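You operate a simulated robot arm through the tools that you are given. There is no shell and no other tool. Be economical: measure what you need, move in short steps, check, and stop when the job is done.

The job below is to be done with a simulated two-armed robot. You get a single attempt, and the scene is never put back.

## Task
Uncover the FORM console, clamp disc J3 on it and level it.
Fine: lid into the red CAPS bin; turn both TILT knobs till X and Y show 0; leave it clamped.

Only the result counts: the job must be done as asked and must still hold three seconds after the hand-in. Knocking over, shifting, dropping, spilling or breaking anything else fails it. A push-on lid holds only when it is set on centred and level and pressed home; a screw cap is set on level and turned clockwise until tight.

## Robot
Two 7-joint arms with fingered hands on one trunk, hanging from a carriage that runs on a rail from [-1743, 0] to [237, 0] (x, y) and turns from -352 to 335 degrees about z. Base frame: it is fixed where the carriage stands at the start and does not move with it; the origin is on the floor, on the carriage's upright axis, x ahead of it, y to its left, z up. Units: mm, degrees, N and s.
The left shoulder is at the start at [40, 177, 1328], the right one opposite. With the tool pointing down near the work surface each hand reaches from about 100 to 840 mm from the robot's upright axis, wherever it stands, measured 20 degrees to its own side. Places, roughly: blue measure button [800, -400, 1000]; form console [700, -200, 900]; form console seat [700, -200, 1000]; form console switch [600, -400, 1000]; green tilt knob [700, -100, 1000]; orange lid (6x6x4 cm) [700, -200, 1000]; red handle [700, -300, 1000]; white lid (6x6x4 cm) [800, -600, 900]; white save button [700, -400, 1000]; yellow tilt knob [600, -100, 1000]. Payload 4 kg a hand.
The tool frame of a hand sits at the grasp point between the pads (the TCP): z along the fingers, y along the line on which they close. The tips reach 30 mm beyond it. The gripper opens to 104 mm. The gripper's body begins 35 mm behind the TCP. The gripper is a hand of 4 fingers: y runs from the thumb to the fingers, the wrist lies at [-15, -104, -178] in the tool frame, and closing takes about 1.5 s.
Orientation is that of the tool frame in the base frame, as a unit quaternion [w, x, y, z]. With the fingers straight down and the wrist toward the robot, the tool's x, y and z point along [0, 1, 0], [1, 0, 0] and [0, 0, -1] of the base frame.

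## Interface
- The arms move only by the tool nudge_tool. It takes "left_series", "right_series" or both (then of equal length, played together; a hand with none holds still); each is a list of rows, each a list of 7 numbers: the shift along the tool's x, y, z in mm, then the turn, a rotation vector about the tool's x, y, z in degrees, then the opening, from 0 (shut) to 1 (fully open). In form: [[tx, ty, tz, ax, ay, az, fingers], ...]. A call has 1 to 10 rows; each row shifts and turns the commanded pose from where the row before left it, along the tool's axes as they then stand. Rows are played at 5 a second. More than 50 mm and 8.6 degrees between two rows, or a gripper value outside its range, and nothing of the call is played. A pose out of reach is approached as far as the arm can. The call stops where the force on the tool passes 40 N (or 10 N more than at its start, if that is more) or the arm is blocked; 0.2 s more then pass. Each finger travels about 153 mm/s and halts on what it meets, pressing with about 26 N; the grip force reading is that of the motor and also rises with nothing between the fingers. The clock runs only during rows and for 0.2 s after the last one: add rows that do not move to give the fingers time. It gives the time, the measured TCP pose, the force on the tool (base axes), the opening and the grip force at its end, in the units of the frame above (readings bear some noise), with the torque about the TCP (base axes, N m) and any sound that the robot's microphone picked up.
- Cameras (640 x 400 px; columns grow to the right, rows downward): "scene" is now at [228.1, -22.7, 1609.3]; the picture's right is [-0.48, -0.87, 0.00], its down [-0.67, 0.37, -0.64] and it looks along [0.56, -0.31, -0.77] (base axes); focal length 284 px, centre (320, 200). "left" rides on the left gripper at [-61, -92, -130] in its tool frame; the picture's right is [-0.81, -0.28, 0.52], its down [0.53, -0.71, 0.46] and it looks along [0.24, 0.64, 0.72] (tool axes); focal length 275 px, centre (320, 200). "right" rides on the right gripper at [61, -92, -130] in its tool frame; the picture's right is [-0.81, 0.28, -0.52], its down [-0.53, -0.71, 0.46] and it looks along [-0.24, 0.64, 0.72] (tool axes); focal length 275 px, centre (320, 200).
- snapshot(camera): a new picture of that camera. The clock stands still meanwhile.
- slide_trunk(by): slides the trunk up (or, below 0, down) by that many mm; the arms and the scene camera ride with it, the base frame stays. It gives what a move gives, with no picture.
- roll_base(legs): drives the robot by 1 to 6 legs, each [ahead, left, turn to the left] in mm, mm and degrees, along the robot's own axes; the way and the turn of a leg run together, so that a leg with both is an arc; at most 1500 mm and 180 degrees a leg. The arms and the cameras ride along, it lands a little off, and it stops where it bumps. It keeps to its track: a leg is cut to what the track allows. It gives what a move gives.
- set_grasp(shape, hand): the hand has 4 fingers and takes this shape, open, in about a second: jaw (thumb against the fingers, like two jaws); tri (thumb and two fingers); tip (a fingertip pinch); poke (one finger out to press); point (the index stretched); flat (the hand flat); cup (the hand cupped); fist (a fist). The gripper value then closes the fingers along that shape, each until it touches; the sizes above hold for jaw. It gives what a move gives, with no picture.
- aim_head(pan, tilt): turns the head with the scene camera to pan (to the left, within 86 degrees either way) and tilt (down, from -29 to 69), counted from straight ahead of the robot. It gives what a move gives.
- probe_pixels(camera, pixels): there is no depth. For up to 12 entries [column, row, z] of the newest picture of that camera ("zoom" is the newest enlarged one), the place [x, y] in the base frame at which the ray of that pixel passes the height z, good to about 2 mm, but the place of the scene camera against the robot may be out by one fixed shift of up to 18 mm in any direction. The clock stands still meanwhile.
- zoom(camera, box): a new picture of the part [left, top, right, bottom] of that camera's present view, enlarged. The clock stands still meanwhile.
- sign_off(): hands the job in; it is judged then, once.

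Work in short steps. Measure before you move; look again where a grasp or a placing could have gone wrong, and mend it. You have 80 turns and 70 pictures in all, those below and enlarged ones among them. Open the grippers and draw the arms clear of the work before you hand the job in, unless the task says otherwise; then end with one line.

The tools are called after "Request:" as a command line: name --argument value ..., lists and objects as JSON in quotes. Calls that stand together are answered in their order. nudge_tool: Moves the arms, as the interface text tells. Its arguments: {"type":"object","properties":{"left_series":{"type":"array","items":{"type":"array","items":{"type":"number"}}},"right_series":{"type":"array","items":{"type":"array","items":{"type":"number"}}}},"required":[]} The other tools are called the same way: slide_trunk (by) slides the trunk up or down; set_grasp (shape, hand) gives the hand a shape; roll_base (legs) drives the base; aim_head (pan, tilt) turns the head that bears the scene camera; snapshot (camera) takes a picture; probe_pixels (camera, pixels) gives the place at which the rays of pixels pass given heights; zoom (camera, box) takes an enlarged picture of a part of a camera's view; sign_off () hands the job in.

At the start:

```text
time_s: 0.0
left_tool_pos: [529.9, 30.8, 1316.6]
left_ee_rot: [-0.001, 0.707, 0.707, 0.0]
left_contact_force: [-0.3, 0.4, 0.3]
left_ft_torque: [0.0, -0.01, -0.04]
left_finger_gap: 103.7
left_gripper_force: 0.0
left_shape: jaw
right_tool_pos: [491.9, -400.6, 1301.0]
right_ee_rot: [0.0, 0.707, 0.707, 0.0]
right_contact_force: [1.0, -0.5, -0.2]
right_ft_torque: [0.0, 0.01, 0.03]
right_finger_gap: 103.8
right_gripper_force: 0.0
right_shape: jaw
trunk travel left (down, up): [-450.0, 313.0]
robot x, y, heading: [0.5, -2.1, -0.0]
head pan, tilt: [-29.0, 50.2]
```

scene: 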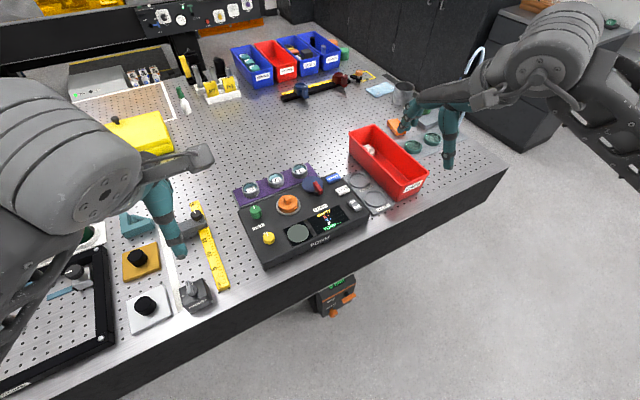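
right: 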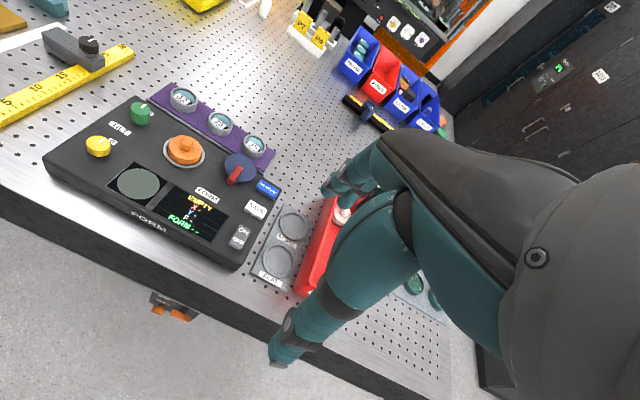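
left: 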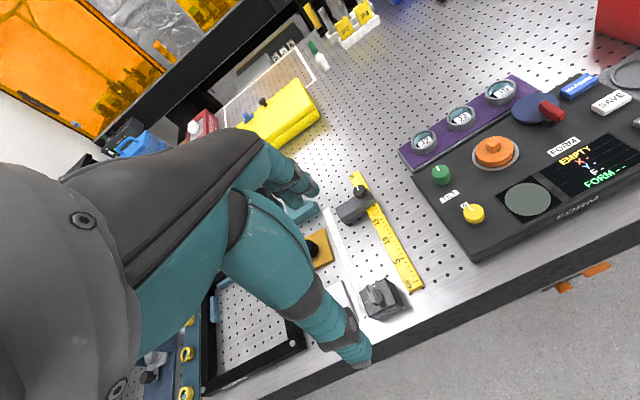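

The console with the orange lid is near (300,210) in the scene picture and three discs lie on a purple rack behind it. I zoom in to read the labels.

Request:
zoom --camera "scene" --box '[220, 150, 380, 250]'

Request:
zoom --camera "scene" --box '[330, 80, 490, 220]'

Request:
zoom --camera "left" --box '[390, 60, 640, 260]'

```text
4.00 times, centred on (300, 200) of scene
```

zoom: 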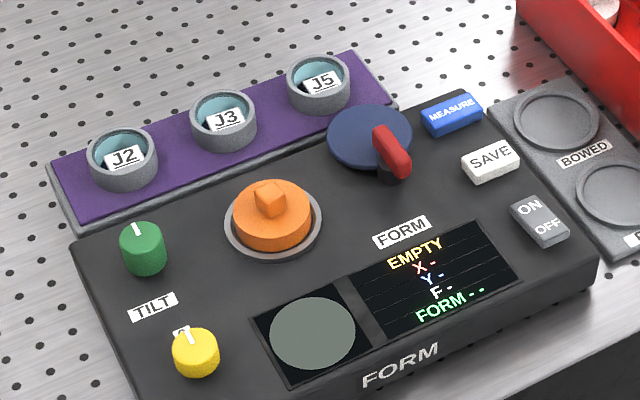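

```text
2.86 times, centred on (410, 150) of scene
```

zoom: 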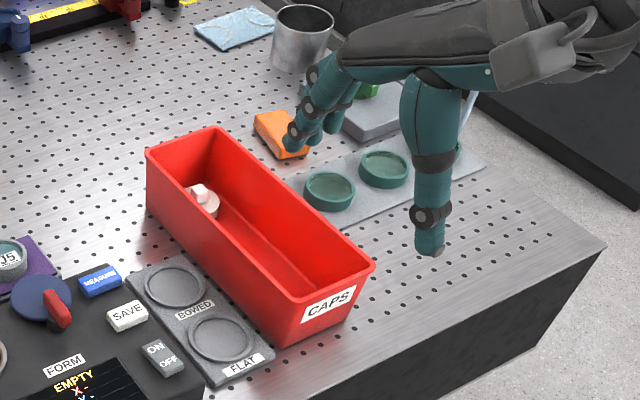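

```text
2.00 times, centred on (515, 160) of left
```

zoom: 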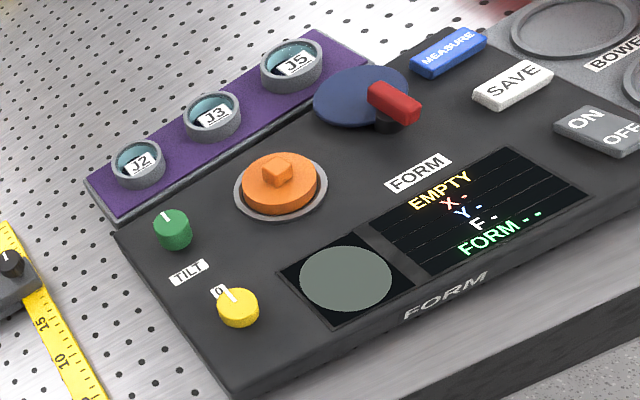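

I zoom the right camera for triangulation, and probe from the left camera zoom: lid knob, J3, green and yellow knobs, red handle.

Request:
probe_pixels --camera "zoom" --pixels '[[277, 165, 900], [277, 165, 1000], [212, 115, 900], [212, 115, 1000], [172, 215, 900], [172, 215, 1000], [238, 295, 900], [238, 295, 1000], [395, 103, 900], [395, 103, 1000], [212, 97, 950], [137, 165, 950]]'

Request:
zoom --camera "right" --box '[40, 70, 290, 270]'

```text
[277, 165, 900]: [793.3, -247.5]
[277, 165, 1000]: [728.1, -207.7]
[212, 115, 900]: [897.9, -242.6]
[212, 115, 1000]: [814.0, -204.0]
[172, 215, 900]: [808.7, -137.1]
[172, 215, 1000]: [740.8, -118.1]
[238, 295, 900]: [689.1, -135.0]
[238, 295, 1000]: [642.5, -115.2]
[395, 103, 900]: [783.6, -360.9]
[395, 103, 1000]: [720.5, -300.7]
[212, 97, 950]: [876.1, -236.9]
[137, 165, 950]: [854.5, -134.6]
```

```text
2.00 times, centred on (165, 170) of right
```

zoom: 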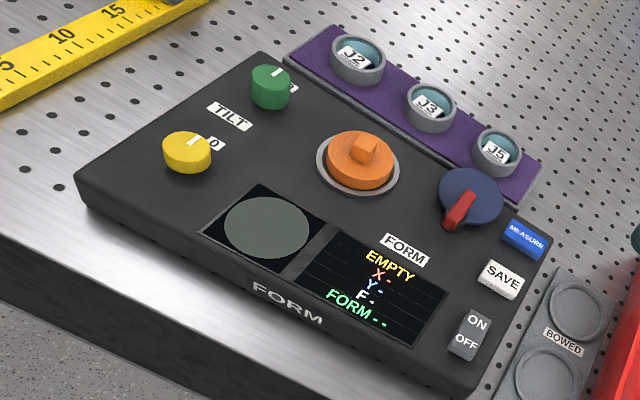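

Now the same features from the right camera.

Request:
probe_pixels --camera "zoom" --pixels '[[363, 150, 900], [363, 150, 1000], [431, 105, 900], [431, 105, 1000], [271, 76, 900], [271, 76, 1000], [187, 142, 900], [187, 142, 1000], [460, 207, 900], [460, 207, 1000], [358, 52, 950], [497, 152, 950]]'

```text
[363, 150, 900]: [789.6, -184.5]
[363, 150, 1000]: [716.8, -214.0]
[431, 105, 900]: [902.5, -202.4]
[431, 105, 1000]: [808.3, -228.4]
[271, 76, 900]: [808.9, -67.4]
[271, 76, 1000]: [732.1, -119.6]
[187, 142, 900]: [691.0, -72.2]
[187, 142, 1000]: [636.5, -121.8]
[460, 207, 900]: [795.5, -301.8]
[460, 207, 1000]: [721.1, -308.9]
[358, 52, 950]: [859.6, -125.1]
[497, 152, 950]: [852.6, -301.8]
```

Rough places: lid knob (728,-211,991), J3 (845,-218,962), green (738,-118), yellow (645,-117), handle (729,-308,988). I bring the right hand closer for a better look at the handle and lid.

Request:
nudge_tool --right_series '[[14, 30, 30, 0, 0, 0, 1], [14, 30, 30, 0, 0, 0, 1], [14, 30, 30, 0, 0, 0, 1], [14, 30, 30, 0, 0, 0, 1]]'

Request:
snapshot --camera "right"

```text
time_s: 1.0
left_tool_pos: [530.4, 29.8, 1316.3]
left_ee_rot: [-0.001, 0.707, 0.707, 0.0]
left_contact_force: [0.3, 0.0, -0.4]
left_ft_torque: [-0.01, -0.04, 0.02]
left_finger_gap: 103.6
left_gripper_force: 0.0
left_shape: jaw
right_tool_pos: [613.6, -346.0, 1181.5]
right_ee_rot: [0.001, 0.707, 0.707, 0.001]
right_contact_force: [0.6, 0.4, -0.2]
right_ft_torque: [-0.02, 0.01, 0.0]
right_finger_gap: 103.7
right_gripper_force: 0.0
right_shape: jaw
trunk travel left (down, up): [-450.0, 313.0]
robot x, y, heading: [3.5, 1.4, 0.2]
head pan, tilt: [-29.0, 50.2]
```

```text
62 pictures are left
```

right: 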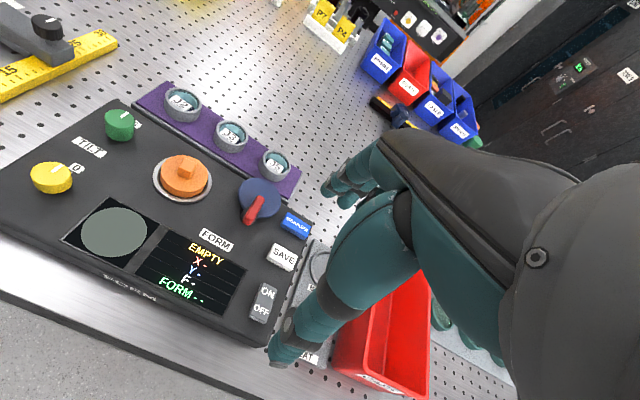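

Request:
zoom --camera "right" --box '[100, 80, 340, 230]'

```text
2.67 times, centred on (220, 155) of right
```

zoom: 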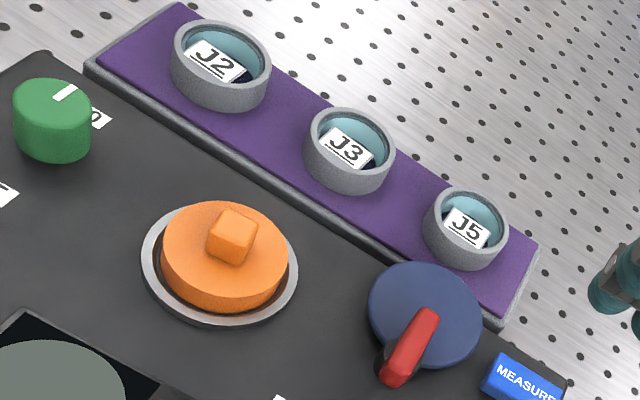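

Request:
probe_pixels --camera "zoom" --pixels '[[303, 150, 960], [396, 158, 960], [349, 190, 940], [236, 222, 985], [160, 250, 970], [290, 260, 970], [141, 250, 960], [298, 270, 960], [428, 315, 990], [393, 378, 990], [53, 95, 990], [425, 310, 970]]'

Request:
zoom --camera "left" --box '[500, 70, 600, 150]'

```text
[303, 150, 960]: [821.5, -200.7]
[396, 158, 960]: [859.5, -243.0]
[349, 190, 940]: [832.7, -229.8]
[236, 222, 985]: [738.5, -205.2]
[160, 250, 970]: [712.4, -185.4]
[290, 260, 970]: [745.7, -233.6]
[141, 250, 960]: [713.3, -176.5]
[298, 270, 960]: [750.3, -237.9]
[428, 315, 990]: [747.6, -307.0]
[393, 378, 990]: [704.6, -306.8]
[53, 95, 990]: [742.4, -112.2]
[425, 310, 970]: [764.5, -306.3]
```

```text
5.00 times, centred on (550, 110) of left
```

zoom: 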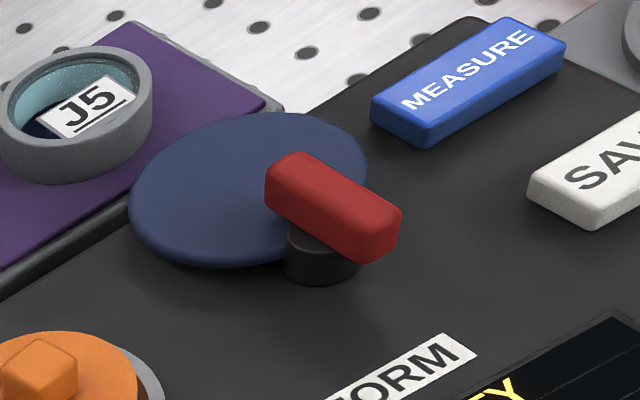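

The handle is a red bar on a black post, centred near (728,-308) and lying along x. I move the right hand above the lid at (729,-209) and look again from there to fix the heights.

Request:
nudge_tool --right_series '[[27, 23, 18, 0, 0, 0, 1], [27, 23, 18, 0, 0, 0, 1], [27, 23, 18, 0, 0, 0, 1], [27, 23, 18, 0, 0, 0, 1], [28, 23, 18, 0, 0, 0, 1], [0, 0, 0, 0, 0, 0, 1]]'

Request:
snapshot --camera "right"

Request:
probe_pixels --camera "scene" --pixels '[[350, 132, 970], [373, 126, 970], [427, 178, 970], [402, 197, 970], [370, 150, 905], [288, 203, 985]]'

```text
time_s: 2.4
left_tool_pos: [528.6, 29.8, 1316.5]
left_ee_rot: [0.0, 0.707, 0.707, 0.0]
left_contact_force: [-0.1, 0.0, 0.8]
left_ft_torque: [-0.01, 0.03, 0.0]
left_finger_gap: 103.5
left_gripper_force: 0.0
left_shape: jaw
right_tool_pos: [727.3, -208.6, 1090.6]
right_ee_rot: [0.0, 0.708, 0.706, 0.0]
right_contact_force: [0.1, -0.5, 0.3]
right_ft_torque: [0.01, 0.0, -0.02]
right_finger_gap: 103.8
right_gripper_force: 0.1
right_shape: jaw
trunk travel left (down, up): [-450.0, 313.0]
robot x, y, heading: [-2.0, -0.3, -0.1]
head pan, tilt: [-29.0, 50.2]
```

```text
59 pictures are left
```

right: 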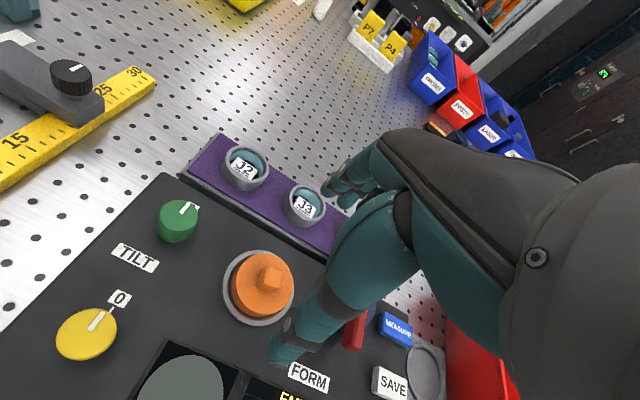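

```text
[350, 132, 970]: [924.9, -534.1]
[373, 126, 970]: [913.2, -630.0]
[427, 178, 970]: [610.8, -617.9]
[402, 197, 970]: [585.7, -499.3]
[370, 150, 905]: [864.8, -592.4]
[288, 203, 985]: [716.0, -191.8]
```

Request:
zoom --camera "right" --box '[140, 140, 360, 340]'

```text
2.00 times, centred on (250, 240) of right
```

zoom: 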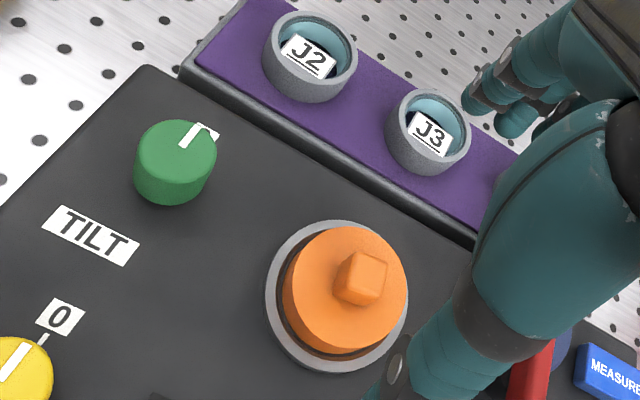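

Request:
probe_pixels --camera "zoom" --pixels '[[358, 275, 985], [386, 130, 960], [470, 138, 960], [430, 132, 950], [285, 280, 970], [408, 290, 970], [265, 290, 960], [195, 128, 990], [202, 128, 990], [185, 60, 930], [475, 245, 930], [147, 66, 960]]'

```text
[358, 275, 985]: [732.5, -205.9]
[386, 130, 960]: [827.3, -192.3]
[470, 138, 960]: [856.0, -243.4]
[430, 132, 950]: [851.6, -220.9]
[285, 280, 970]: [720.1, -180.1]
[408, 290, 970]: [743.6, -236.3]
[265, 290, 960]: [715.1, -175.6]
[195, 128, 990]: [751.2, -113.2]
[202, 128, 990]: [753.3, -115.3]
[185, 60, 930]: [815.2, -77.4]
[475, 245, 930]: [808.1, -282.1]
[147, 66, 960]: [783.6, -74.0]
```

Lid knob top is near z 991 at (732,-207) and lid top near 966. I lower the open hand round the knob to TCP z≈1002 and close.

Request:
nudge_tool --right_series '[[1, 5, 30, 0, 0, 0, 0.7], [0, 0, 30, 0, 0, 0, 0.6], [0, 0, 20, 0, 0, 0, 0.5], [0, 0, 8, 0, 0, 0, 0.5], [0, 0, 0, 0, 0, 0, 0.5]]'

Request:
zoom --camera "right" --box '[160, 140, 400, 340]'

Request:
zoom --camera "scene" --box '[220, 150, 380, 250]'

```text
time_s: 3.6
left_tool_pos: [529.8, 29.9, 1315.8]
left_ee_rot: [0.0, 0.708, 0.707, 0.0]
left_contact_force: [0.4, 0.7, -0.4]
left_ft_torque: [-0.03, 0.0, 0.01]
left_finger_gap: 103.4
left_gripper_force: 0.1
left_shape: jaw
right_tool_pos: [731.1, -209.7, 1003.7]
right_ee_rot: [0.0, 0.707, 0.707, 0.0]
right_contact_force: [-0.1, 0.1, -0.3]
right_ft_torque: [0.01, 0.05, -0.01]
right_finger_gap: 52.5
right_gripper_force: 0.1
right_shape: jaw
trunk travel left (down, up): [-450.0, 313.0]
robot x, y, heading: [1.8, -0.4, -0.2]
head pan, tilt: [-29.0, 50.2]
```

```text
2.00 times, centred on (280, 240) of right
```

zoom: 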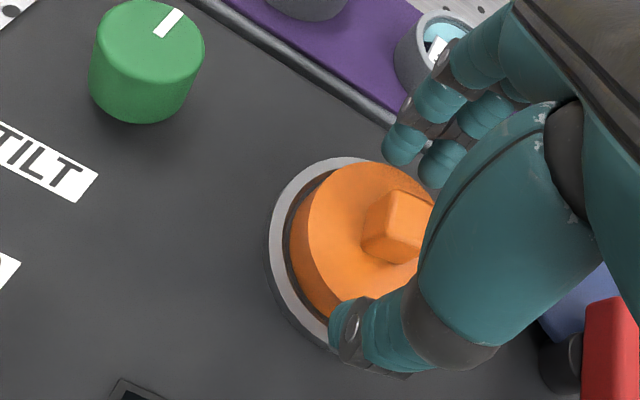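

```text
4.00 times, centred on (300, 200) of scene
```

zoom: 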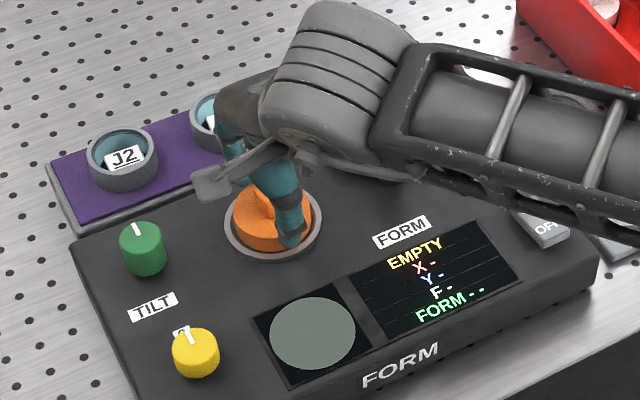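

The thumb and fingers straddle the knob, so I close on it.

Request:
nudge_tool --right_series '[[0, 0, 1, 0, 0, 0, 0.3], [0, 0, 0, 0, 0, 0, 0.0], [0, 0, 0, 0, 0, 0, 0.0], [0, 0, 0, 0, 0, 0, 0.0], [0, 0, 0, 0, 0, 0, 0.0], [0, 0, 0, 0, 0, 0, 0.0], [0, 0, 0, 0, 0, 0, 0.0], [0, 0, 0, 0, 0, 0, 0.0]]'

Request:
zoom --camera "right" --box '[160, 140, 400, 340]'

```text
time_s: 5.4
left_tool_pos: [530.6, 28.9, 1315.9]
left_ee_rot: [0.0, 0.707, 0.707, 0.0]
left_contact_force: [-0.9, 1.0, 0.2]
left_ft_torque: [-0.01, 0.0, 0.01]
left_finger_gap: 103.7
left_gripper_force: 0.1
left_shape: jaw
right_tool_pos: [732.8, -207.8, 1003.6]
right_ee_rot: [0.0, 0.707, 0.707, 0.001]
right_contact_force: [-4.1, -0.3, 17.3]
right_ft_torque: [-0.03, 0.05, -0.06]
right_finger_gap: 37.7
right_gripper_force: 25.5
right_shape: jaw
trunk travel left (down, up): [-450.0, 313.0]
robot x, y, heading: [-0.2, -0.6, 0.0]
head pan, tilt: [-29.0, 50.2]
```

```text
2.00 times, centred on (280, 240) of right
```

zoom: 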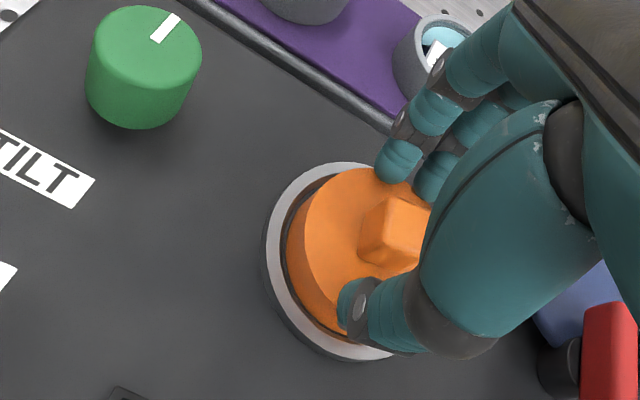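

The gap stopped at 37.7 with 17 N upward, so the fingertips press on the lid top. I lift 10 mm and close again.

Request:
nudge_tool --right_series '[[0, 0, -5, 0, 0, 0, 0.5], [0, 0, -5, 0, 0, 0, 0.5], [0, 0, 0, 0, 0, 0, 0], [0, 0, 0, 0, 0, 0, 0], [0, 0, 0, 0, 0, 0, 0.0], [0, 0, 0, 0, 0, 0, 0.0], [0, 0, 0, 0, 0, 0, 0.0], [0, 0, 0, 0, 0, 0, 0.0]]'

Request:
zoom --camera "right" --box '[160, 140, 400, 340]'

```text
time_s: 7.2
left_tool_pos: [530.7, 29.4, 1315.6]
left_ee_rot: [0.0, 0.707, 0.707, 0.0]
left_contact_force: [0.1, 0.1, -0.6]
left_ft_torque: [-0.01, 0.01, -0.03]
left_finger_gap: 103.2
left_gripper_force: 0.1
left_shape: jaw
right_tool_pos: [731.4, -207.1, 1013.2]
right_ee_rot: [0.0, 0.708, 0.707, 0.001]
right_contact_force: [0.0, 0.4, -0.1]
right_ft_torque: [0.02, -0.01, 0.04]
right_finger_gap: 13.7
right_gripper_force: 25.9
right_shape: jaw
trunk travel left (down, up): [-450.0, 313.0]
robot x, y, heading: [1.5, 0.6, 0.1]
head pan, tilt: [-29.0, 50.2]
```

```text
2.00 times, centred on (280, 240) of right
```

zoom: 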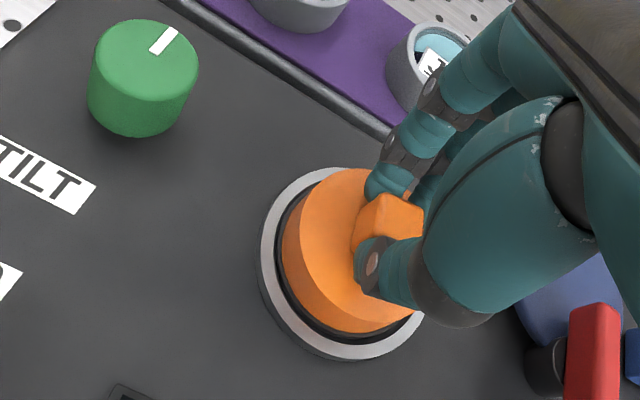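

Knob gripped (gap 13.7). I lift straight up 40 mm and check.

Request:
nudge_tool --right_series '[[0, 0, -8, 0, 0, 0, 0], [0, 0, -12, 0, 0, 0, 0], [0, 0, -20, 0, 0, 0, 0], [0, 0, -30, 0, 0, 0, 0], [0, 0, -30, 0, 0, 0, 0], [0, 0, 0, 0, 0, 0, 0]]'

Request:
snapshot --camera "scene"

Request:
zoom --camera "right" --box '[160, 140, 400, 340]'

```text
time_s: 8.6
left_tool_pos: [530.6, 29.4, 1316.8]
left_ee_rot: [-0.001, 0.707, 0.707, -0.001]
left_contact_force: [-0.8, -0.3, -0.4]
left_ft_torque: [-0.01, 0.01, 0.0]
left_finger_gap: 103.7
left_gripper_force: 0.1
left_shape: jaw
right_tool_pos: [730.3, -208.0, 1112.3]
right_ee_rot: [0.001, 0.707, 0.707, 0.0]
right_contact_force: [0.7, -1.1, -0.3]
right_ft_torque: [-0.01, 0.0, 0.01]
right_finger_gap: 13.8
right_gripper_force: 25.7
right_shape: jaw
trunk travel left (down, up): [-450.0, 313.0]
robot x, y, heading: [-0.9, 0.2, 0.1]
head pan, tilt: [-29.0, 50.2]
```

```text
53 pictures are left
```

scene: 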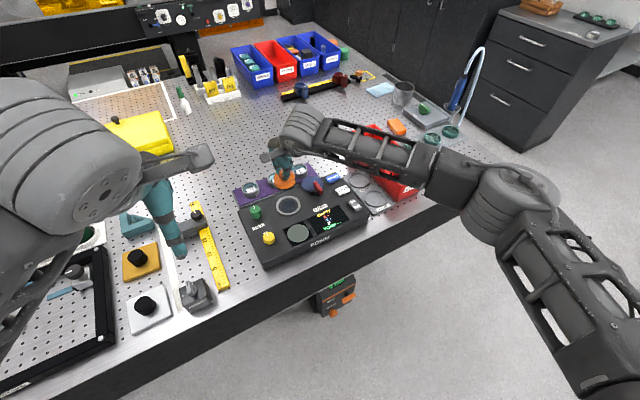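

```text
2.00 times, centred on (280, 240) of right
```

zoom: 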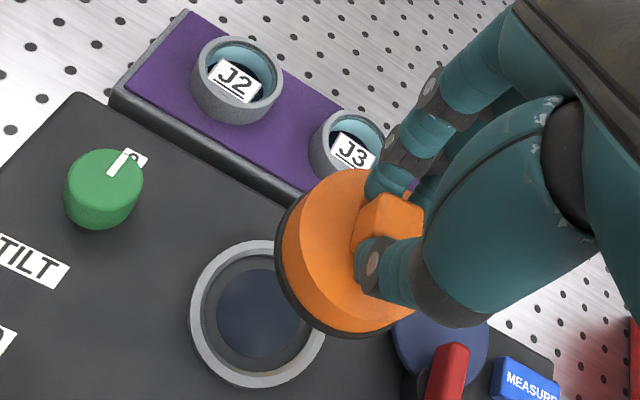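

Lid is held. The CAPS bin is around (770,-585), so I drive 120 mm ahead for reach, after first raising and pulling the hand back the same amount.

Request:
nudge_tool --right_series '[[-40, -25, -10, 0, 0, 0, 0], [-40, -25, -10, 0, 0, 0, 0], [-40, -25, -10, 0, 0, 0, 0], [-40, -25, 0, 0, 0, 0, 0], [-40, -25, 0, 0, 0, 0, 0], [-40, -25, 0, 0, 0, 0, 0], [0, 0, 0, 0, 0, 0, 0]]'

Request:
roll_base --legs '[[120, 0, 0]]'

Request:
snapshot --camera "right"

Request:
snapshot --camera "scene"

```text
time_s: 10.2
left_tool_pos: [529.9, 30.3, 1316.5]
left_ee_rot: [0.0, 0.707, 0.707, 0.0]
left_contact_force: [0.2, -0.3, 0.1]
left_ft_torque: [0.01, 0.0, -0.02]
left_finger_gap: 103.6
left_gripper_force: 0.1
left_shape: jaw
right_tool_pos: [581.1, -448.8, 1142.4]
right_ee_rot: [0.001, 0.707, 0.708, 0.0]
right_contact_force: [-0.2, 0.5, -0.1]
right_ft_torque: [-0.04, 0.02, 0.02]
right_finger_gap: 14.1
right_gripper_force: 25.9
right_shape: jaw
trunk travel left (down, up): [-450.0, 313.0]
robot x, y, heading: [-0.8, -2.3, 0.1]
head pan, tilt: [-29.0, 50.2]
```

```text
time_s: 11.4
left_tool_pos: [649.9, 30.7, 1317.0]
left_ee_rot: [0.0, 0.707, 0.708, 0.0]
left_contact_force: [0.3, -0.2, 0.5]
left_ft_torque: [0.02, 0.02, -0.02]
left_finger_gap: 103.8
left_gripper_force: 0.1
left_shape: jaw
right_tool_pos: [702.8, -449.3, 1143.3]
right_ee_rot: [0.001, 0.707, 0.707, -0.001]
right_contact_force: [1.1, 0.2, 0.6]
right_ft_torque: [0.01, 0.0, 0.01]
right_finger_gap: 13.8
right_gripper_force: 26.3
right_shape: jaw
trunk travel left (down, up): [-450.0, 313.0]
robot x, y, heading: [116.4, -1.6, -0.4]
head pan, tilt: [-29.0, 50.2]
```

```text
51 pictures are left
```

right: 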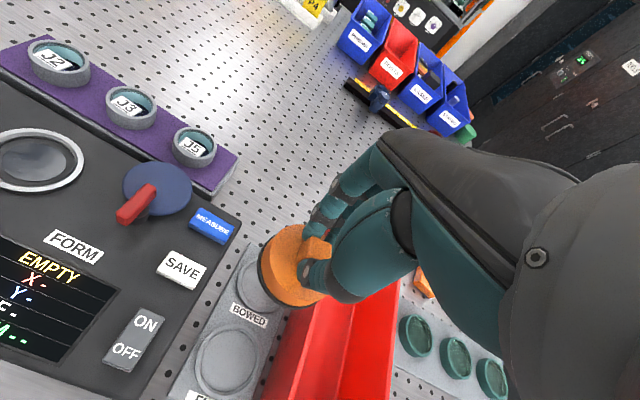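

```text
50 pictures are left
```

scene: 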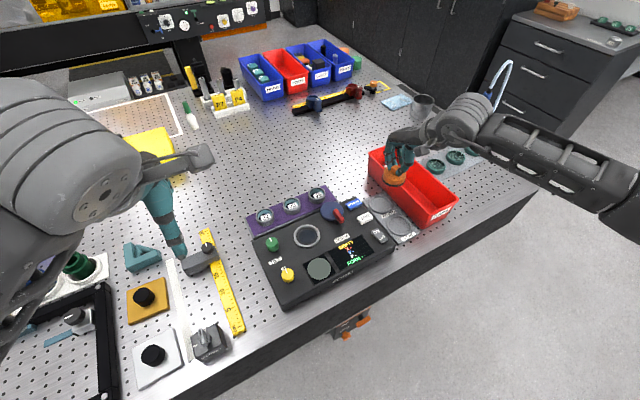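

Request:
probe_pixels --camera "right" --pixels '[[292, 335, 970], [398, 335, 970], [292, 335, 1000], [398, 335, 1000], [340, 392, 905]]'

Request:
probe_pixels --camera "scene" --pixels '[[370, 152, 970], [458, 205, 970], [427, 228, 970], [370, 152, 1000], [458, 205, 1000], [427, 228, 1000], [307, 236, 958]]'

Request:
zoom --camera "scene" --box '[350, 120, 490, 240]'

```text
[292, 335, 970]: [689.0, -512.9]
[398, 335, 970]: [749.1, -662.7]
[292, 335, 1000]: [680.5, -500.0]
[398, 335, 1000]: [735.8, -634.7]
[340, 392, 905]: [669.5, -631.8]
```

```text
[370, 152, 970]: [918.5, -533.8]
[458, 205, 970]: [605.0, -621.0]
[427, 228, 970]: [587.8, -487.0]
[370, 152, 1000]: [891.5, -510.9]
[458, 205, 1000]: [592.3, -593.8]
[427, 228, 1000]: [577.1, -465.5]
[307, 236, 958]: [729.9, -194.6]
```

```text
3.33 times, centred on (420, 180) of scene
```

zoom: 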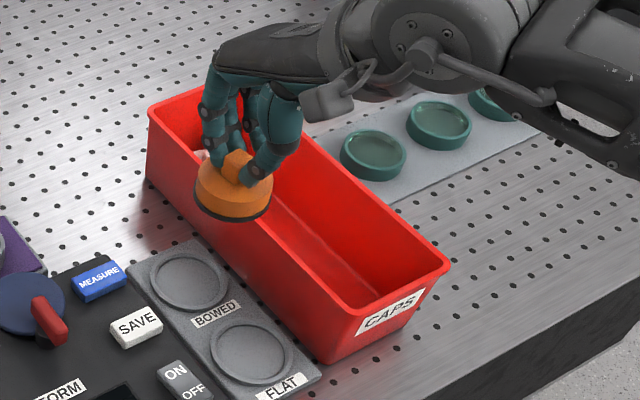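

Bin opening at x≈700 spans y about -505 to -635. I move over (700,-572), then look before lowering.

Request:
nudge_tool --right_series '[[-41, 0, 0, 0, 0, 0, 0], [-41, 0, 0, 0, 0, 0, 0], [-41, -2, 0, 0, 0, 0, 0], [0, 0, 30, 0, 0, 0, 0], [0, 0, 20, 0, 0, 0, 0], [0, 0, 0, 0, 0, 0, 0]]'

Request:
snapshot --camera "right"

Request:
zoom --camera "scene" --box '[350, 120, 490, 240]'

```text
time_s: 12.8
left_tool_pos: [648.8, 29.7, 1316.8]
left_ee_rot: [0.0, 0.707, 0.707, 0.0]
left_contact_force: [-0.8, 0.6, -0.4]
left_ft_torque: [-0.05, -0.03, -0.02]
left_finger_gap: 103.6
left_gripper_force: 0.1
left_shape: jaw
right_tool_pos: [699.6, -541.0, 1093.8]
right_ee_rot: [0.001, 0.707, 0.707, 0.0]
right_contact_force: [-0.1, -0.3, -0.3]
right_ft_torque: [-0.01, 0.0, -0.01]
right_finger_gap: 14.0
right_gripper_force: 25.9
right_shape: jaw
right hand out of reach, approached as far as the arm can: row 3
trunk travel left (down, up): [-450.0, 313.0]
robot x, y, heading: [121.7, -2.3, 0.1]
head pan, tilt: [-29.0, 50.2]
```

```text
48 pictures are left
```

right: 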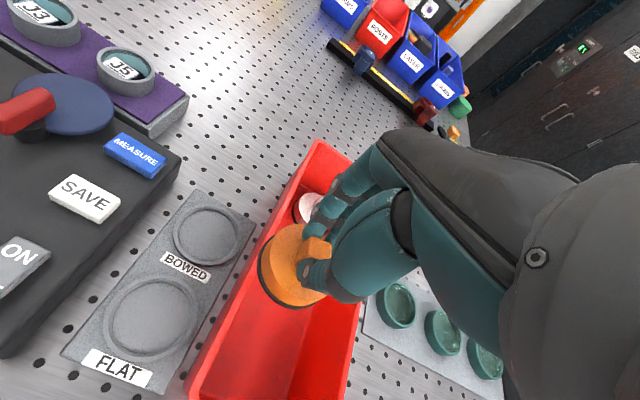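

```text
3.33 times, centred on (420, 180) of scene
```

zoom: 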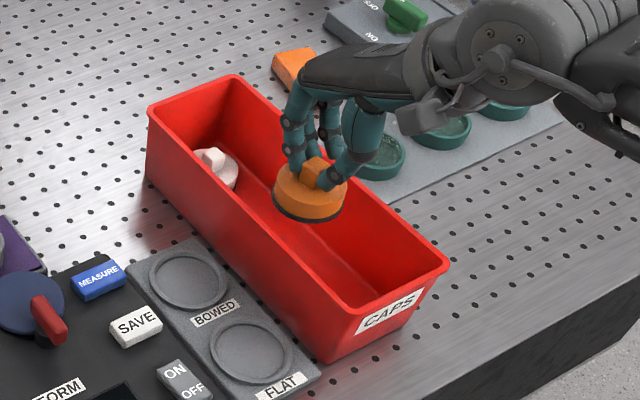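

The arm is at its reach at y=-541, so I turn the base 3° right, which carries the lid to about (672,-570), over the bin's middle.

Request:
roll_base --legs '[[0, 0, -3]]'

Request:
snapshot --camera "right"

```text
time_s: 13.7
left_tool_pos: [650.7, 2.5, 1316.7]
left_ee_rot: [0.0, 0.725, 0.688, 0.0]
left_contact_force: [-0.6, 0.7, -0.3]
left_ft_torque: [0.02, 0.0, -0.02]
left_finger_gap: 103.6
left_gripper_force: 0.0
left_shape: jaw
right_tool_pos: [671.7, -571.5, 1092.2]
right_ee_rot: [0.001, 0.725, 0.689, 0.0]
right_contact_force: [-0.2, 0.7, 0.0]
right_ft_torque: [0.01, 0.0, -0.01]
right_finger_gap: 13.7
right_gripper_force: 26.1
right_shape: jaw
trunk travel left (down, up): [-450.0, 313.0]
robot x, y, heading: [122.4, -1.8, -3.3]
head pan, tilt: [-29.0, 50.2]
```

```text
46 pictures are left
```

right: 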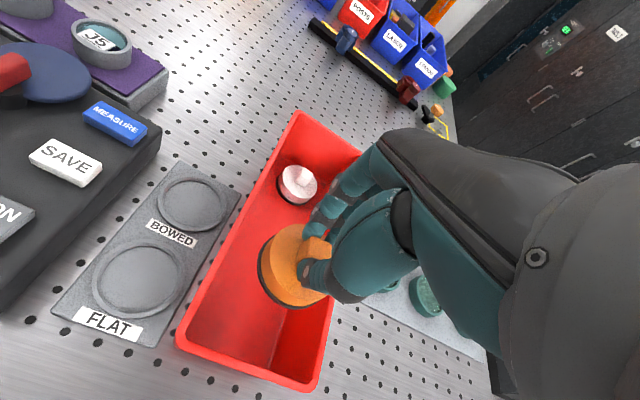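

The lid hangs over the middle of the bin. I lower gently until contact or about z 980.

Request:
nudge_tool --right_series '[[5, 0, 25, 0, 0, 0, 0], [0, 0, 25, 0, 0, 0, 0], [0, 0, 20, 0, 0, 0, 0], [0, 0, 15, 0, 0, 0, 0], [0, 0, 10, 0, 0, 0, 0], [0, 0, 10, 0, 0, 0, 0], [0, 0, 0, 0, 0, 0, 0]]'

Request:
zoom --camera "scene" --box '[350, 120, 490, 240]'

```text
time_s: 15.3
left_tool_pos: [649.7, 3.1, 1315.7]
left_ee_rot: [0.0, 0.725, 0.688, 0.0]
left_contact_force: [-0.7, -0.2, 0.6]
left_ft_torque: [-0.01, -0.02, -0.02]
left_finger_gap: 103.8
left_gripper_force: 0.1
left_shape: jaw
right_tool_pos: [672.4, -565.0, 987.2]
right_ee_rot: [0.0, 0.725, 0.689, -0.001]
right_contact_force: [0.3, 0.5, 0.2]
right_ft_torque: [0.01, 0.01, 0.0]
right_finger_gap: 13.8
right_gripper_force: 26.1
right_shape: jaw
trunk travel left (down, up): [-450.0, 313.0]
robot x, y, heading: [122.0, 4.3, -3.0]
head pan, tilt: [-29.0, 50.2]
```

```text
3.33 times, centred on (420, 180) of scene
```

zoom: 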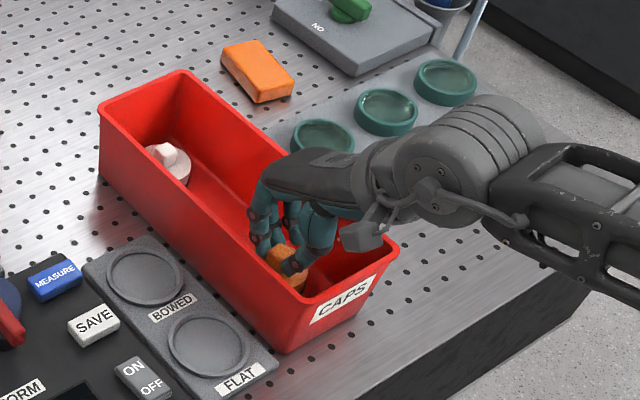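

Request:
nudge_tool --right_series '[[0, 0, 5, 0, 0, 0, 0], [0, 0, 5, 0, 0, 0, 0], [0, 0, 4, 0, 0, 0, 0], [0, 0, 0, 0, 0, 0, 0]]'

```text
time_s: 16.3
left_tool_pos: [650.3, 2.0, 1314.9]
left_ee_rot: [0.0, 0.725, 0.689, 0.0]
left_contact_force: [0.6, 0.7, -0.3]
left_ft_torque: [0.03, 0.01, 0.01]
left_finger_gap: 103.8
left_gripper_force: 0.0
left_shape: jaw
right_tool_pos: [671.2, -566.2, 973.9]
right_ee_rot: [0.001, 0.725, 0.689, -0.001]
right_contact_force: [-0.1, -0.1, -0.6]
right_ft_torque: [-0.01, -0.01, 0.01]
right_finger_gap: 13.8
right_gripper_force: 26.3
right_shape: jaw
trunk travel left (down, up): [-450.0, 313.0]
robot x, y, heading: [119.9, -0.8, -3.0]
head pan, tilt: [-29.0, 50.2]
```

Request:
nudge_tool --right_series '[[0, 0, 4, 0, 0, 0, 0], [0, 0, 3, 0, 0, 0, 0], [0, 0, 3, 0, 0, 0, 0], [0, 0, 0, 0, 0, 0, 0]]'

```text
time_s: 17.3
left_tool_pos: [650.7, 2.5, 1316.9]
left_ee_rot: [-0.001, 0.725, 0.689, 0.001]
left_contact_force: [1.0, 0.5, 0.4]
left_ft_torque: [-0.03, -0.03, 0.02]
left_finger_gap: 104.1
left_gripper_force: 0.0
left_shape: jaw
right_tool_pos: [674.4, -566.4, 966.9]
right_ee_rot: [0.002, 0.725, 0.688, 0.001]
right_contact_force: [-6.1, 3.1, 21.5]
right_ft_torque: [0.1, 0.1, 0.05]
right_finger_gap: 14.8
right_gripper_force: 26.2
right_shape: jaw
trunk travel left (down, up): [-450.0, 313.0]
robot x, y, heading: [115.7, -2.4, -2.9]
head pan, tilt: [-29.0, 50.2]
```

The lid touches the bin floor (21 N). I back off 3 mm, open modestly and rise out.

Request:
nudge_tool --right_series '[[0, 0, -3, 0, 0, 0, 0.1], [0, 0, 0, 0, 0, 0, 0.3], [0, 0, 0, 0, 0, 0, 0.4], [0, 0, -20, 0, 0, 0, 0.4], [0, 0, -30, 0, 0, 0, 0.4], [0, 0, -40, 0, 0, 0, 0.4], [0, 0, -40, 0, 0, 0, 0.5], [0, 0, -40, 0, 0, 0, 0.5], [0, 0, 0, 0, 0, 0, 0.5]]'

Request:
snapshot --camera "right"

```text
time_s: 19.3
left_tool_pos: [650.3, 2.0, 1317.1]
left_ee_rot: [0.0, 0.725, 0.689, 0.0]
left_contact_force: [0.1, 0.8, 0.1]
left_ft_torque: [-0.01, 0.02, 0.01]
left_finger_gap: 103.8
left_gripper_force: 0.1
left_shape: jaw
right_tool_pos: [671.5, -566.6, 1136.6]
right_ee_rot: [-0.001, 0.725, 0.688, -0.001]
right_contact_force: [-0.3, -0.8, 0.7]
right_ft_torque: [0.01, 0.02, 0.0]
right_finger_gap: 51.7
right_gripper_force: 0.1
right_shape: jaw
trunk travel left (down, up): [-450.0, 313.0]
robot x, y, heading: [118.6, -0.6, -3.1]
head pan, tilt: [-29.0, 50.2]
```

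```text
44 pictures are left
```

right: 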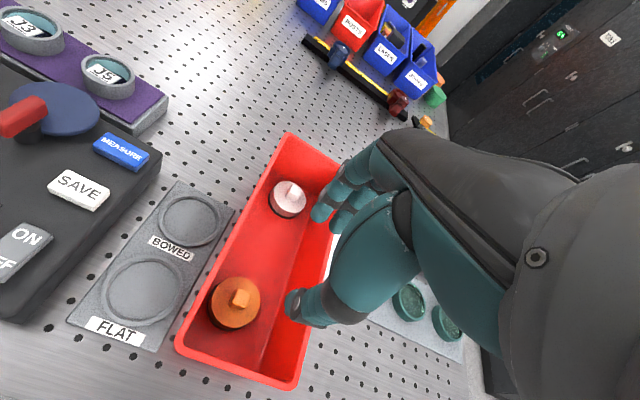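

The lid lies in the CAPS bin. I straighten the base and move the right hand above J3 at about (849,-220), staying high.

Request:
roll_base --legs '[[0, 0, 3]]'

Request:
nudge_tool --right_series '[[40, 18, 0, 0, 0, 0, 0.8], [40, 18, 0, 0, 0, 0, 0.8], [40, 18, 0, 0, 0, 0, 0.8], [40, 18, 0, 0, 0, 0, 0.8], [40, 18, 0, 0, 0, 0, 0.8], [40, 18, 0, 0, 0, 0, 0.8], [40, 18, 5, 0, 0, 0, 0.8], [38, 18, 5, 0, 0, 0, 0.8], [0, 0, 0, 0, 0, 0, 0.8]]'

Request:
snapshot --camera "right"

```text
time_s: 20.1
left_tool_pos: [649.8, 30.6, 1316.1]
left_ee_rot: [0.0, 0.708, 0.707, 0.0]
left_contact_force: [-0.2, 0.2, -0.2]
left_ft_torque: [0.01, 0.0, 0.01]
left_finger_gap: 103.7
left_gripper_force: 0.1
left_shape: jaw
right_tool_pos: [699.9, -536.0, 1135.9]
right_ee_rot: [0.0, 0.707, 0.707, 0.0]
right_contact_force: [-0.2, 0.3, -0.7]
right_ft_torque: [0.0, 0.0, 0.02]
right_finger_gap: 51.5
right_gripper_force: 0.0
right_shape: jaw
trunk travel left (down, up): [-450.0, 313.0]
robot x, y, heading: [121.3, -1.4, 0.2]
head pan, tilt: [-29.0, 50.2]
```

```text
time_s: 22.1
left_tool_pos: [650.0, 30.3, 1315.9]
left_ee_rot: [-0.001, 0.707, 0.707, -0.001]
left_contact_force: [0.2, -1.1, -0.3]
left_ft_torque: [0.0, 0.0, -0.01]
left_finger_gap: 104.3
left_gripper_force: 0.1
left_shape: jaw
right_tool_pos: [844.7, -218.6, 1126.5]
right_ee_rot: [0.0, 0.707, 0.707, 0.001]
right_contact_force: [-0.2, -0.4, 0.3]
right_ft_torque: [-0.02, -0.02, 0.02]
right_finger_gap: 82.9
right_gripper_force: 0.1
right_shape: jaw
trunk travel left (down, up): [-450.0, 313.0]
robot x, y, heading: [119.8, -0.8, 0.1]
head pan, tilt: [-29.0, 50.2]
```

```text
43 pictures are left
```

right: 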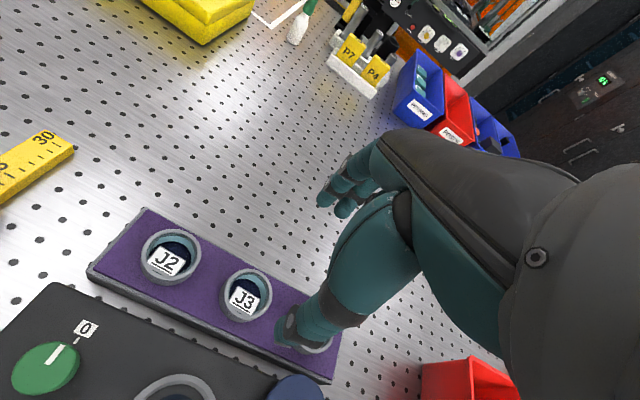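

Request:
zoom --camera "right" --box '[80, 200, 340, 400]'

```text
2.00 times, centred on (210, 300) of right
```

zoom: 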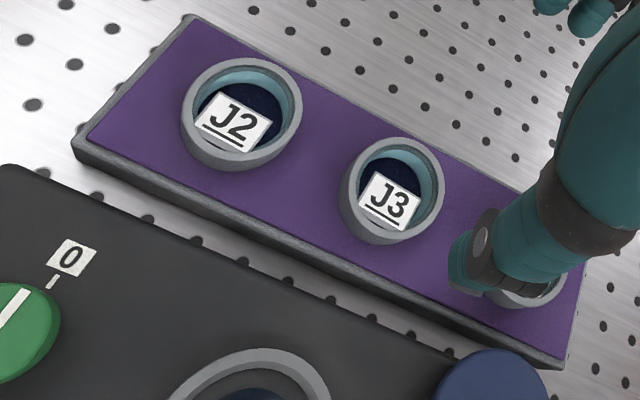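

Request:
probe_pixels --camera "zoom" --pixels '[[341, 183, 951], [445, 190, 951], [403, 138, 951], [375, 228, 951], [378, 244, 935], [393, 184, 951], [320, 250, 930], [5, 165, 958], [455, 350, 958], [248, 370, 960]]'

```text
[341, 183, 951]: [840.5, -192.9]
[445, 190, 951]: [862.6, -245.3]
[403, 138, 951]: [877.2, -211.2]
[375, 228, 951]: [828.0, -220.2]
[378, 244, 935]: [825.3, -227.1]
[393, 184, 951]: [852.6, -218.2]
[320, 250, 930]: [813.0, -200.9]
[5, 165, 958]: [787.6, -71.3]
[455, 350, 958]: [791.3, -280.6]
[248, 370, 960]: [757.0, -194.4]
```

J3 is centred about (852,-218), rim near z 951, with a 35 mm gap to the console back edge for the thumb. I lower to z≈1000 and look.

Request:
nudge_tool --right_series '[[0, 7, 30, 0, 0, 0, 0.78], [0, 0, 35, 0, 0, 0, 0.78], [0, 0, 35, 0, 0, 0, 0.78], [0, 0, 20, 0, 0, 0, 0.78], [0, 0, 0, 0, 0, 0, 0.78]]'

Request:
zoom --camera "right" --box '[160, 160, 400, 360]'

Request:
zoom --camera "left" --box '[300, 0, 640, 240]'

```text
time_s: 23.3
left_tool_pos: [649.4, 31.0, 1316.2]
left_ee_rot: [0.0, 0.708, 0.706, 0.0]
left_contact_force: [-0.3, -0.4, 0.4]
left_ft_torque: [-0.04, -0.01, 0.0]
left_finger_gap: 103.7
left_gripper_force: 0.0
left_shape: jaw
right_tool_pos: [851.2, -218.6, 1005.2]
right_ee_rot: [0.0, 0.708, 0.707, 0.0]
right_contact_force: [-0.1, 0.7, -0.7]
right_ft_torque: [-0.03, -0.02, 0.01]
right_finger_gap: 81.5
right_gripper_force: 0.0
right_shape: jaw
trunk travel left (down, up): [-450.0, 313.0]
robot x, y, heading: [115.9, -3.3, -0.1]
head pan, tilt: [-29.0, 50.2]
```

```text
2.00 times, centred on (280, 260) of right
```

zoom: 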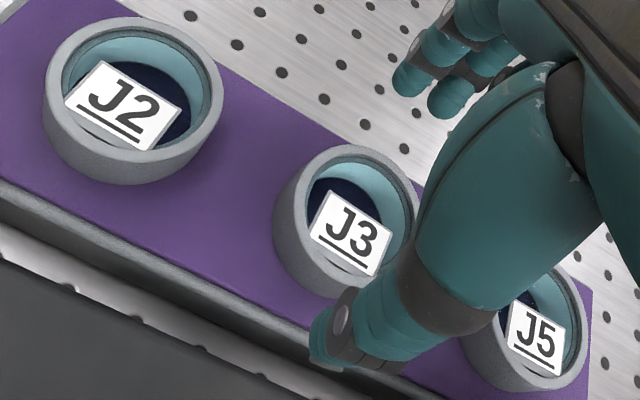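

```text
1.67 times, centred on (470, 120) of left
```

zoom: 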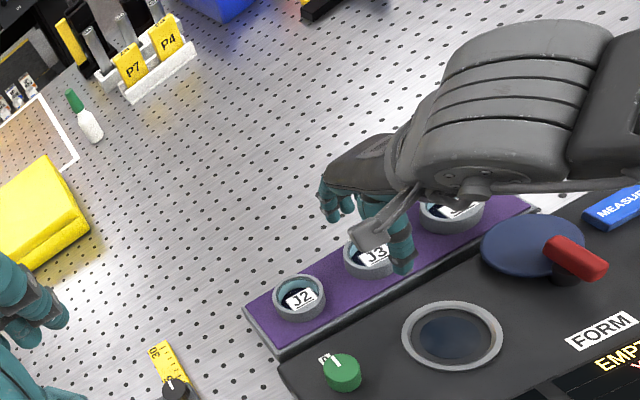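

The point 55 mm below the TCP projects to px (292,269), matching the disc centre at (292,267). I lower another 32 mm in small steps.

Request:
nudge_tool --right_series '[[0, 0, 10, 0, 0, 0, 0.75], [0, 0, 10, 0, 0, 0, 0.75], [0, 0, 7, 0, 0, 0, 0.75], [0, 0, 5, 0, 0, 0, 0.75], [0, 0, 0, 0, 0, 0, 0.75]]'

Request:
zoom --camera "right" --box '[160, 160, 400, 360]'

```text
time_s: 24.5
left_tool_pos: [648.4, 29.8, 1316.7]
left_ee_rot: [0.0, 0.707, 0.707, 0.0]
left_contact_force: [1.2, -0.6, -0.1]
left_ft_torque: [0.0, -0.02, 0.03]
left_finger_gap: 103.6
left_gripper_force: 0.0
left_shape: jaw
right_tool_pos: [851.0, -219.2, 973.8]
right_ee_rot: [0.0, 0.707, 0.707, 0.0]
right_contact_force: [0.1, -0.3, 0.6]
right_ft_torque: [-0.01, -0.02, 0.02]
right_finger_gap: 78.5
right_gripper_force: 0.0
right_shape: jaw
trunk travel left (down, up): [-450.0, 313.0]
robot x, y, heading: [118.7, -2.3, -0.1]
head pan, tilt: [-29.0, 50.2]
```

```text
2.00 times, centred on (280, 260) of right
```

zoom: 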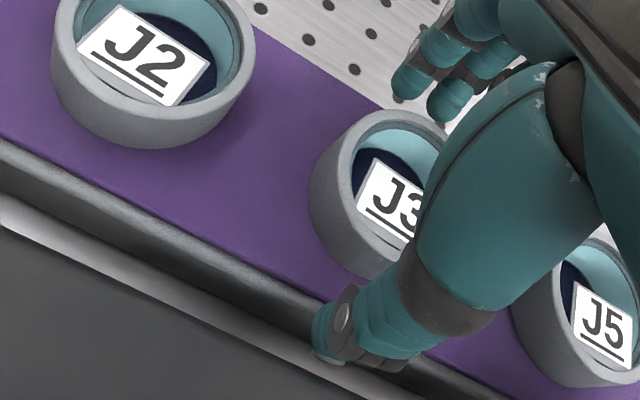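

Clear on all sides, so I close gently.

Request:
nudge_tool --right_series '[[0, 0, 0, 0, 0, 0, 0.65], [0, 0, 0, 0, 0, 0, 0.55], [0, 0, 0, 0, 0, 0, 0.45], [0, 0, 0, 0, 0, 0, 0.3], [0, 0, 0, 0, 0, 0, 0.0], [0, 0, 0, 0, 0, 0, 0.0], [0, 0, 0, 0, 0, 0, 0.0], [0, 0, 0, 0, 0, 0, 0.0]]'

Request:
zoom --camera "right" --box '[160, 160, 400, 360]'

```text
time_s: 26.3
left_tool_pos: [649.1, 29.5, 1316.5]
left_ee_rot: [-0.001, 0.707, 0.707, 0.0]
left_contact_force: [0.7, 0.0, 0.5]
left_ft_torque: [-0.01, 0.01, 0.04]
left_finger_gap: 103.5
left_gripper_force: 0.0
left_shape: jaw
right_tool_pos: [852.2, -218.9, 973.7]
right_ee_rot: [-0.001, 0.707, 0.707, 0.0]
right_contact_force: [-2.3, 0.3, 3.0]
right_ft_torque: [0.01, 0.1, -0.15]
right_finger_gap: 55.5
right_gripper_force: 26.2
right_shape: jaw
trunk travel left (down, up): [-450.0, 313.0]
robot x, y, heading: [117.5, 1.7, 0.0]
head pan, tilt: [-29.0, 50.2]
```

```text
2.00 times, centred on (280, 260) of right
```

zoom: 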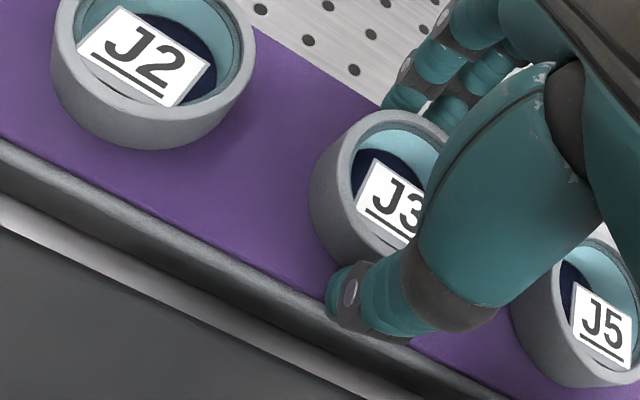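

Gripped at gap 55.5. I lift slowly.

Request:
nudge_tool --right_series '[[0, 0, -5, 0, 0, 0, 0], [0, 0, -10, 0, 0, 0, 0], [0, 0, -20, 0, 0, 0, 0], [0, 0, -30, 0, 0, 0, 0], [0, 0, -25, 0, 0, 0, 0], [0, 0, 0, 0, 0, 0, 0]]'

Request:
snapshot --camera "right"

Request:
snapshot --camera "left"

```text
time_s: 27.7
left_tool_pos: [649.3, 30.2, 1317.6]
left_ee_rot: [0.0, 0.707, 0.707, 0.001]
left_contact_force: [0.3, 0.2, 0.1]
left_ft_torque: [-0.01, 0.04, 0.04]
left_finger_gap: 103.7
left_gripper_force: 0.0
left_shape: jaw
right_tool_pos: [851.6, -218.5, 1064.6]
right_ee_rot: [0.0, 0.707, 0.707, 0.0]
right_contact_force: [0.1, 0.8, 0.4]
right_ft_torque: [-0.02, 0.01, 0.01]
right_finger_gap: 48.5
right_gripper_force: 25.8
right_shape: jaw
trunk travel left (down, up): [-450.0, 313.0]
robot x, y, heading: [119.6, -1.6, 0.1]
head pan, tilt: [-29.0, 50.2]
```

```text
37 pictures are left
```

right: 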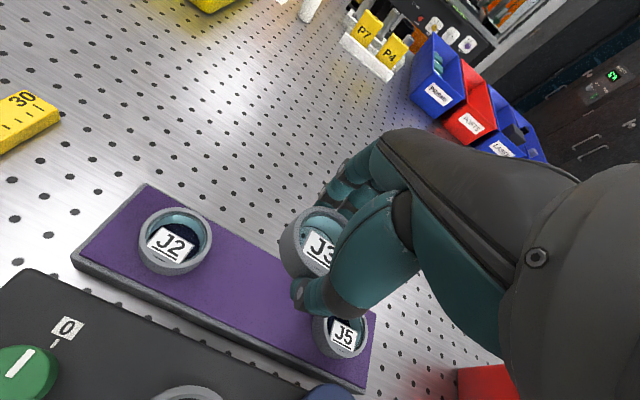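

```text
36 pictures are left
```

left: 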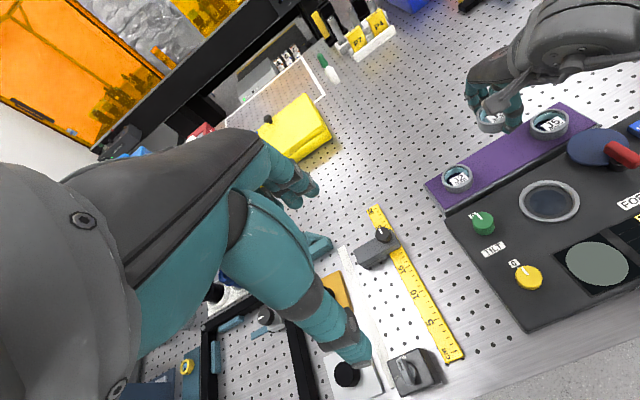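

Request:
zoom --camera "right" --box '[240, 170, 380, 330]'

Request:
zoom --camera "left" --box '[430, 40, 640, 170]'

```text
2.50 times, centred on (310, 250) of right
```

zoom: 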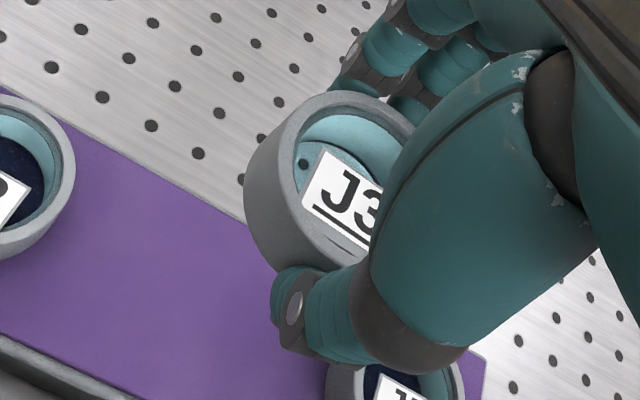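

```text
3.05 times, centred on (535, 105) of left
```

zoom: 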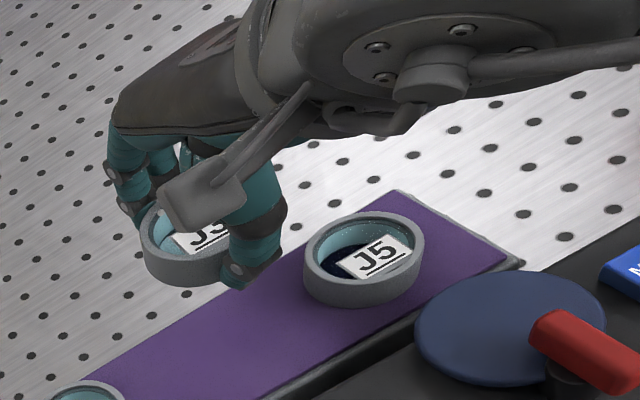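

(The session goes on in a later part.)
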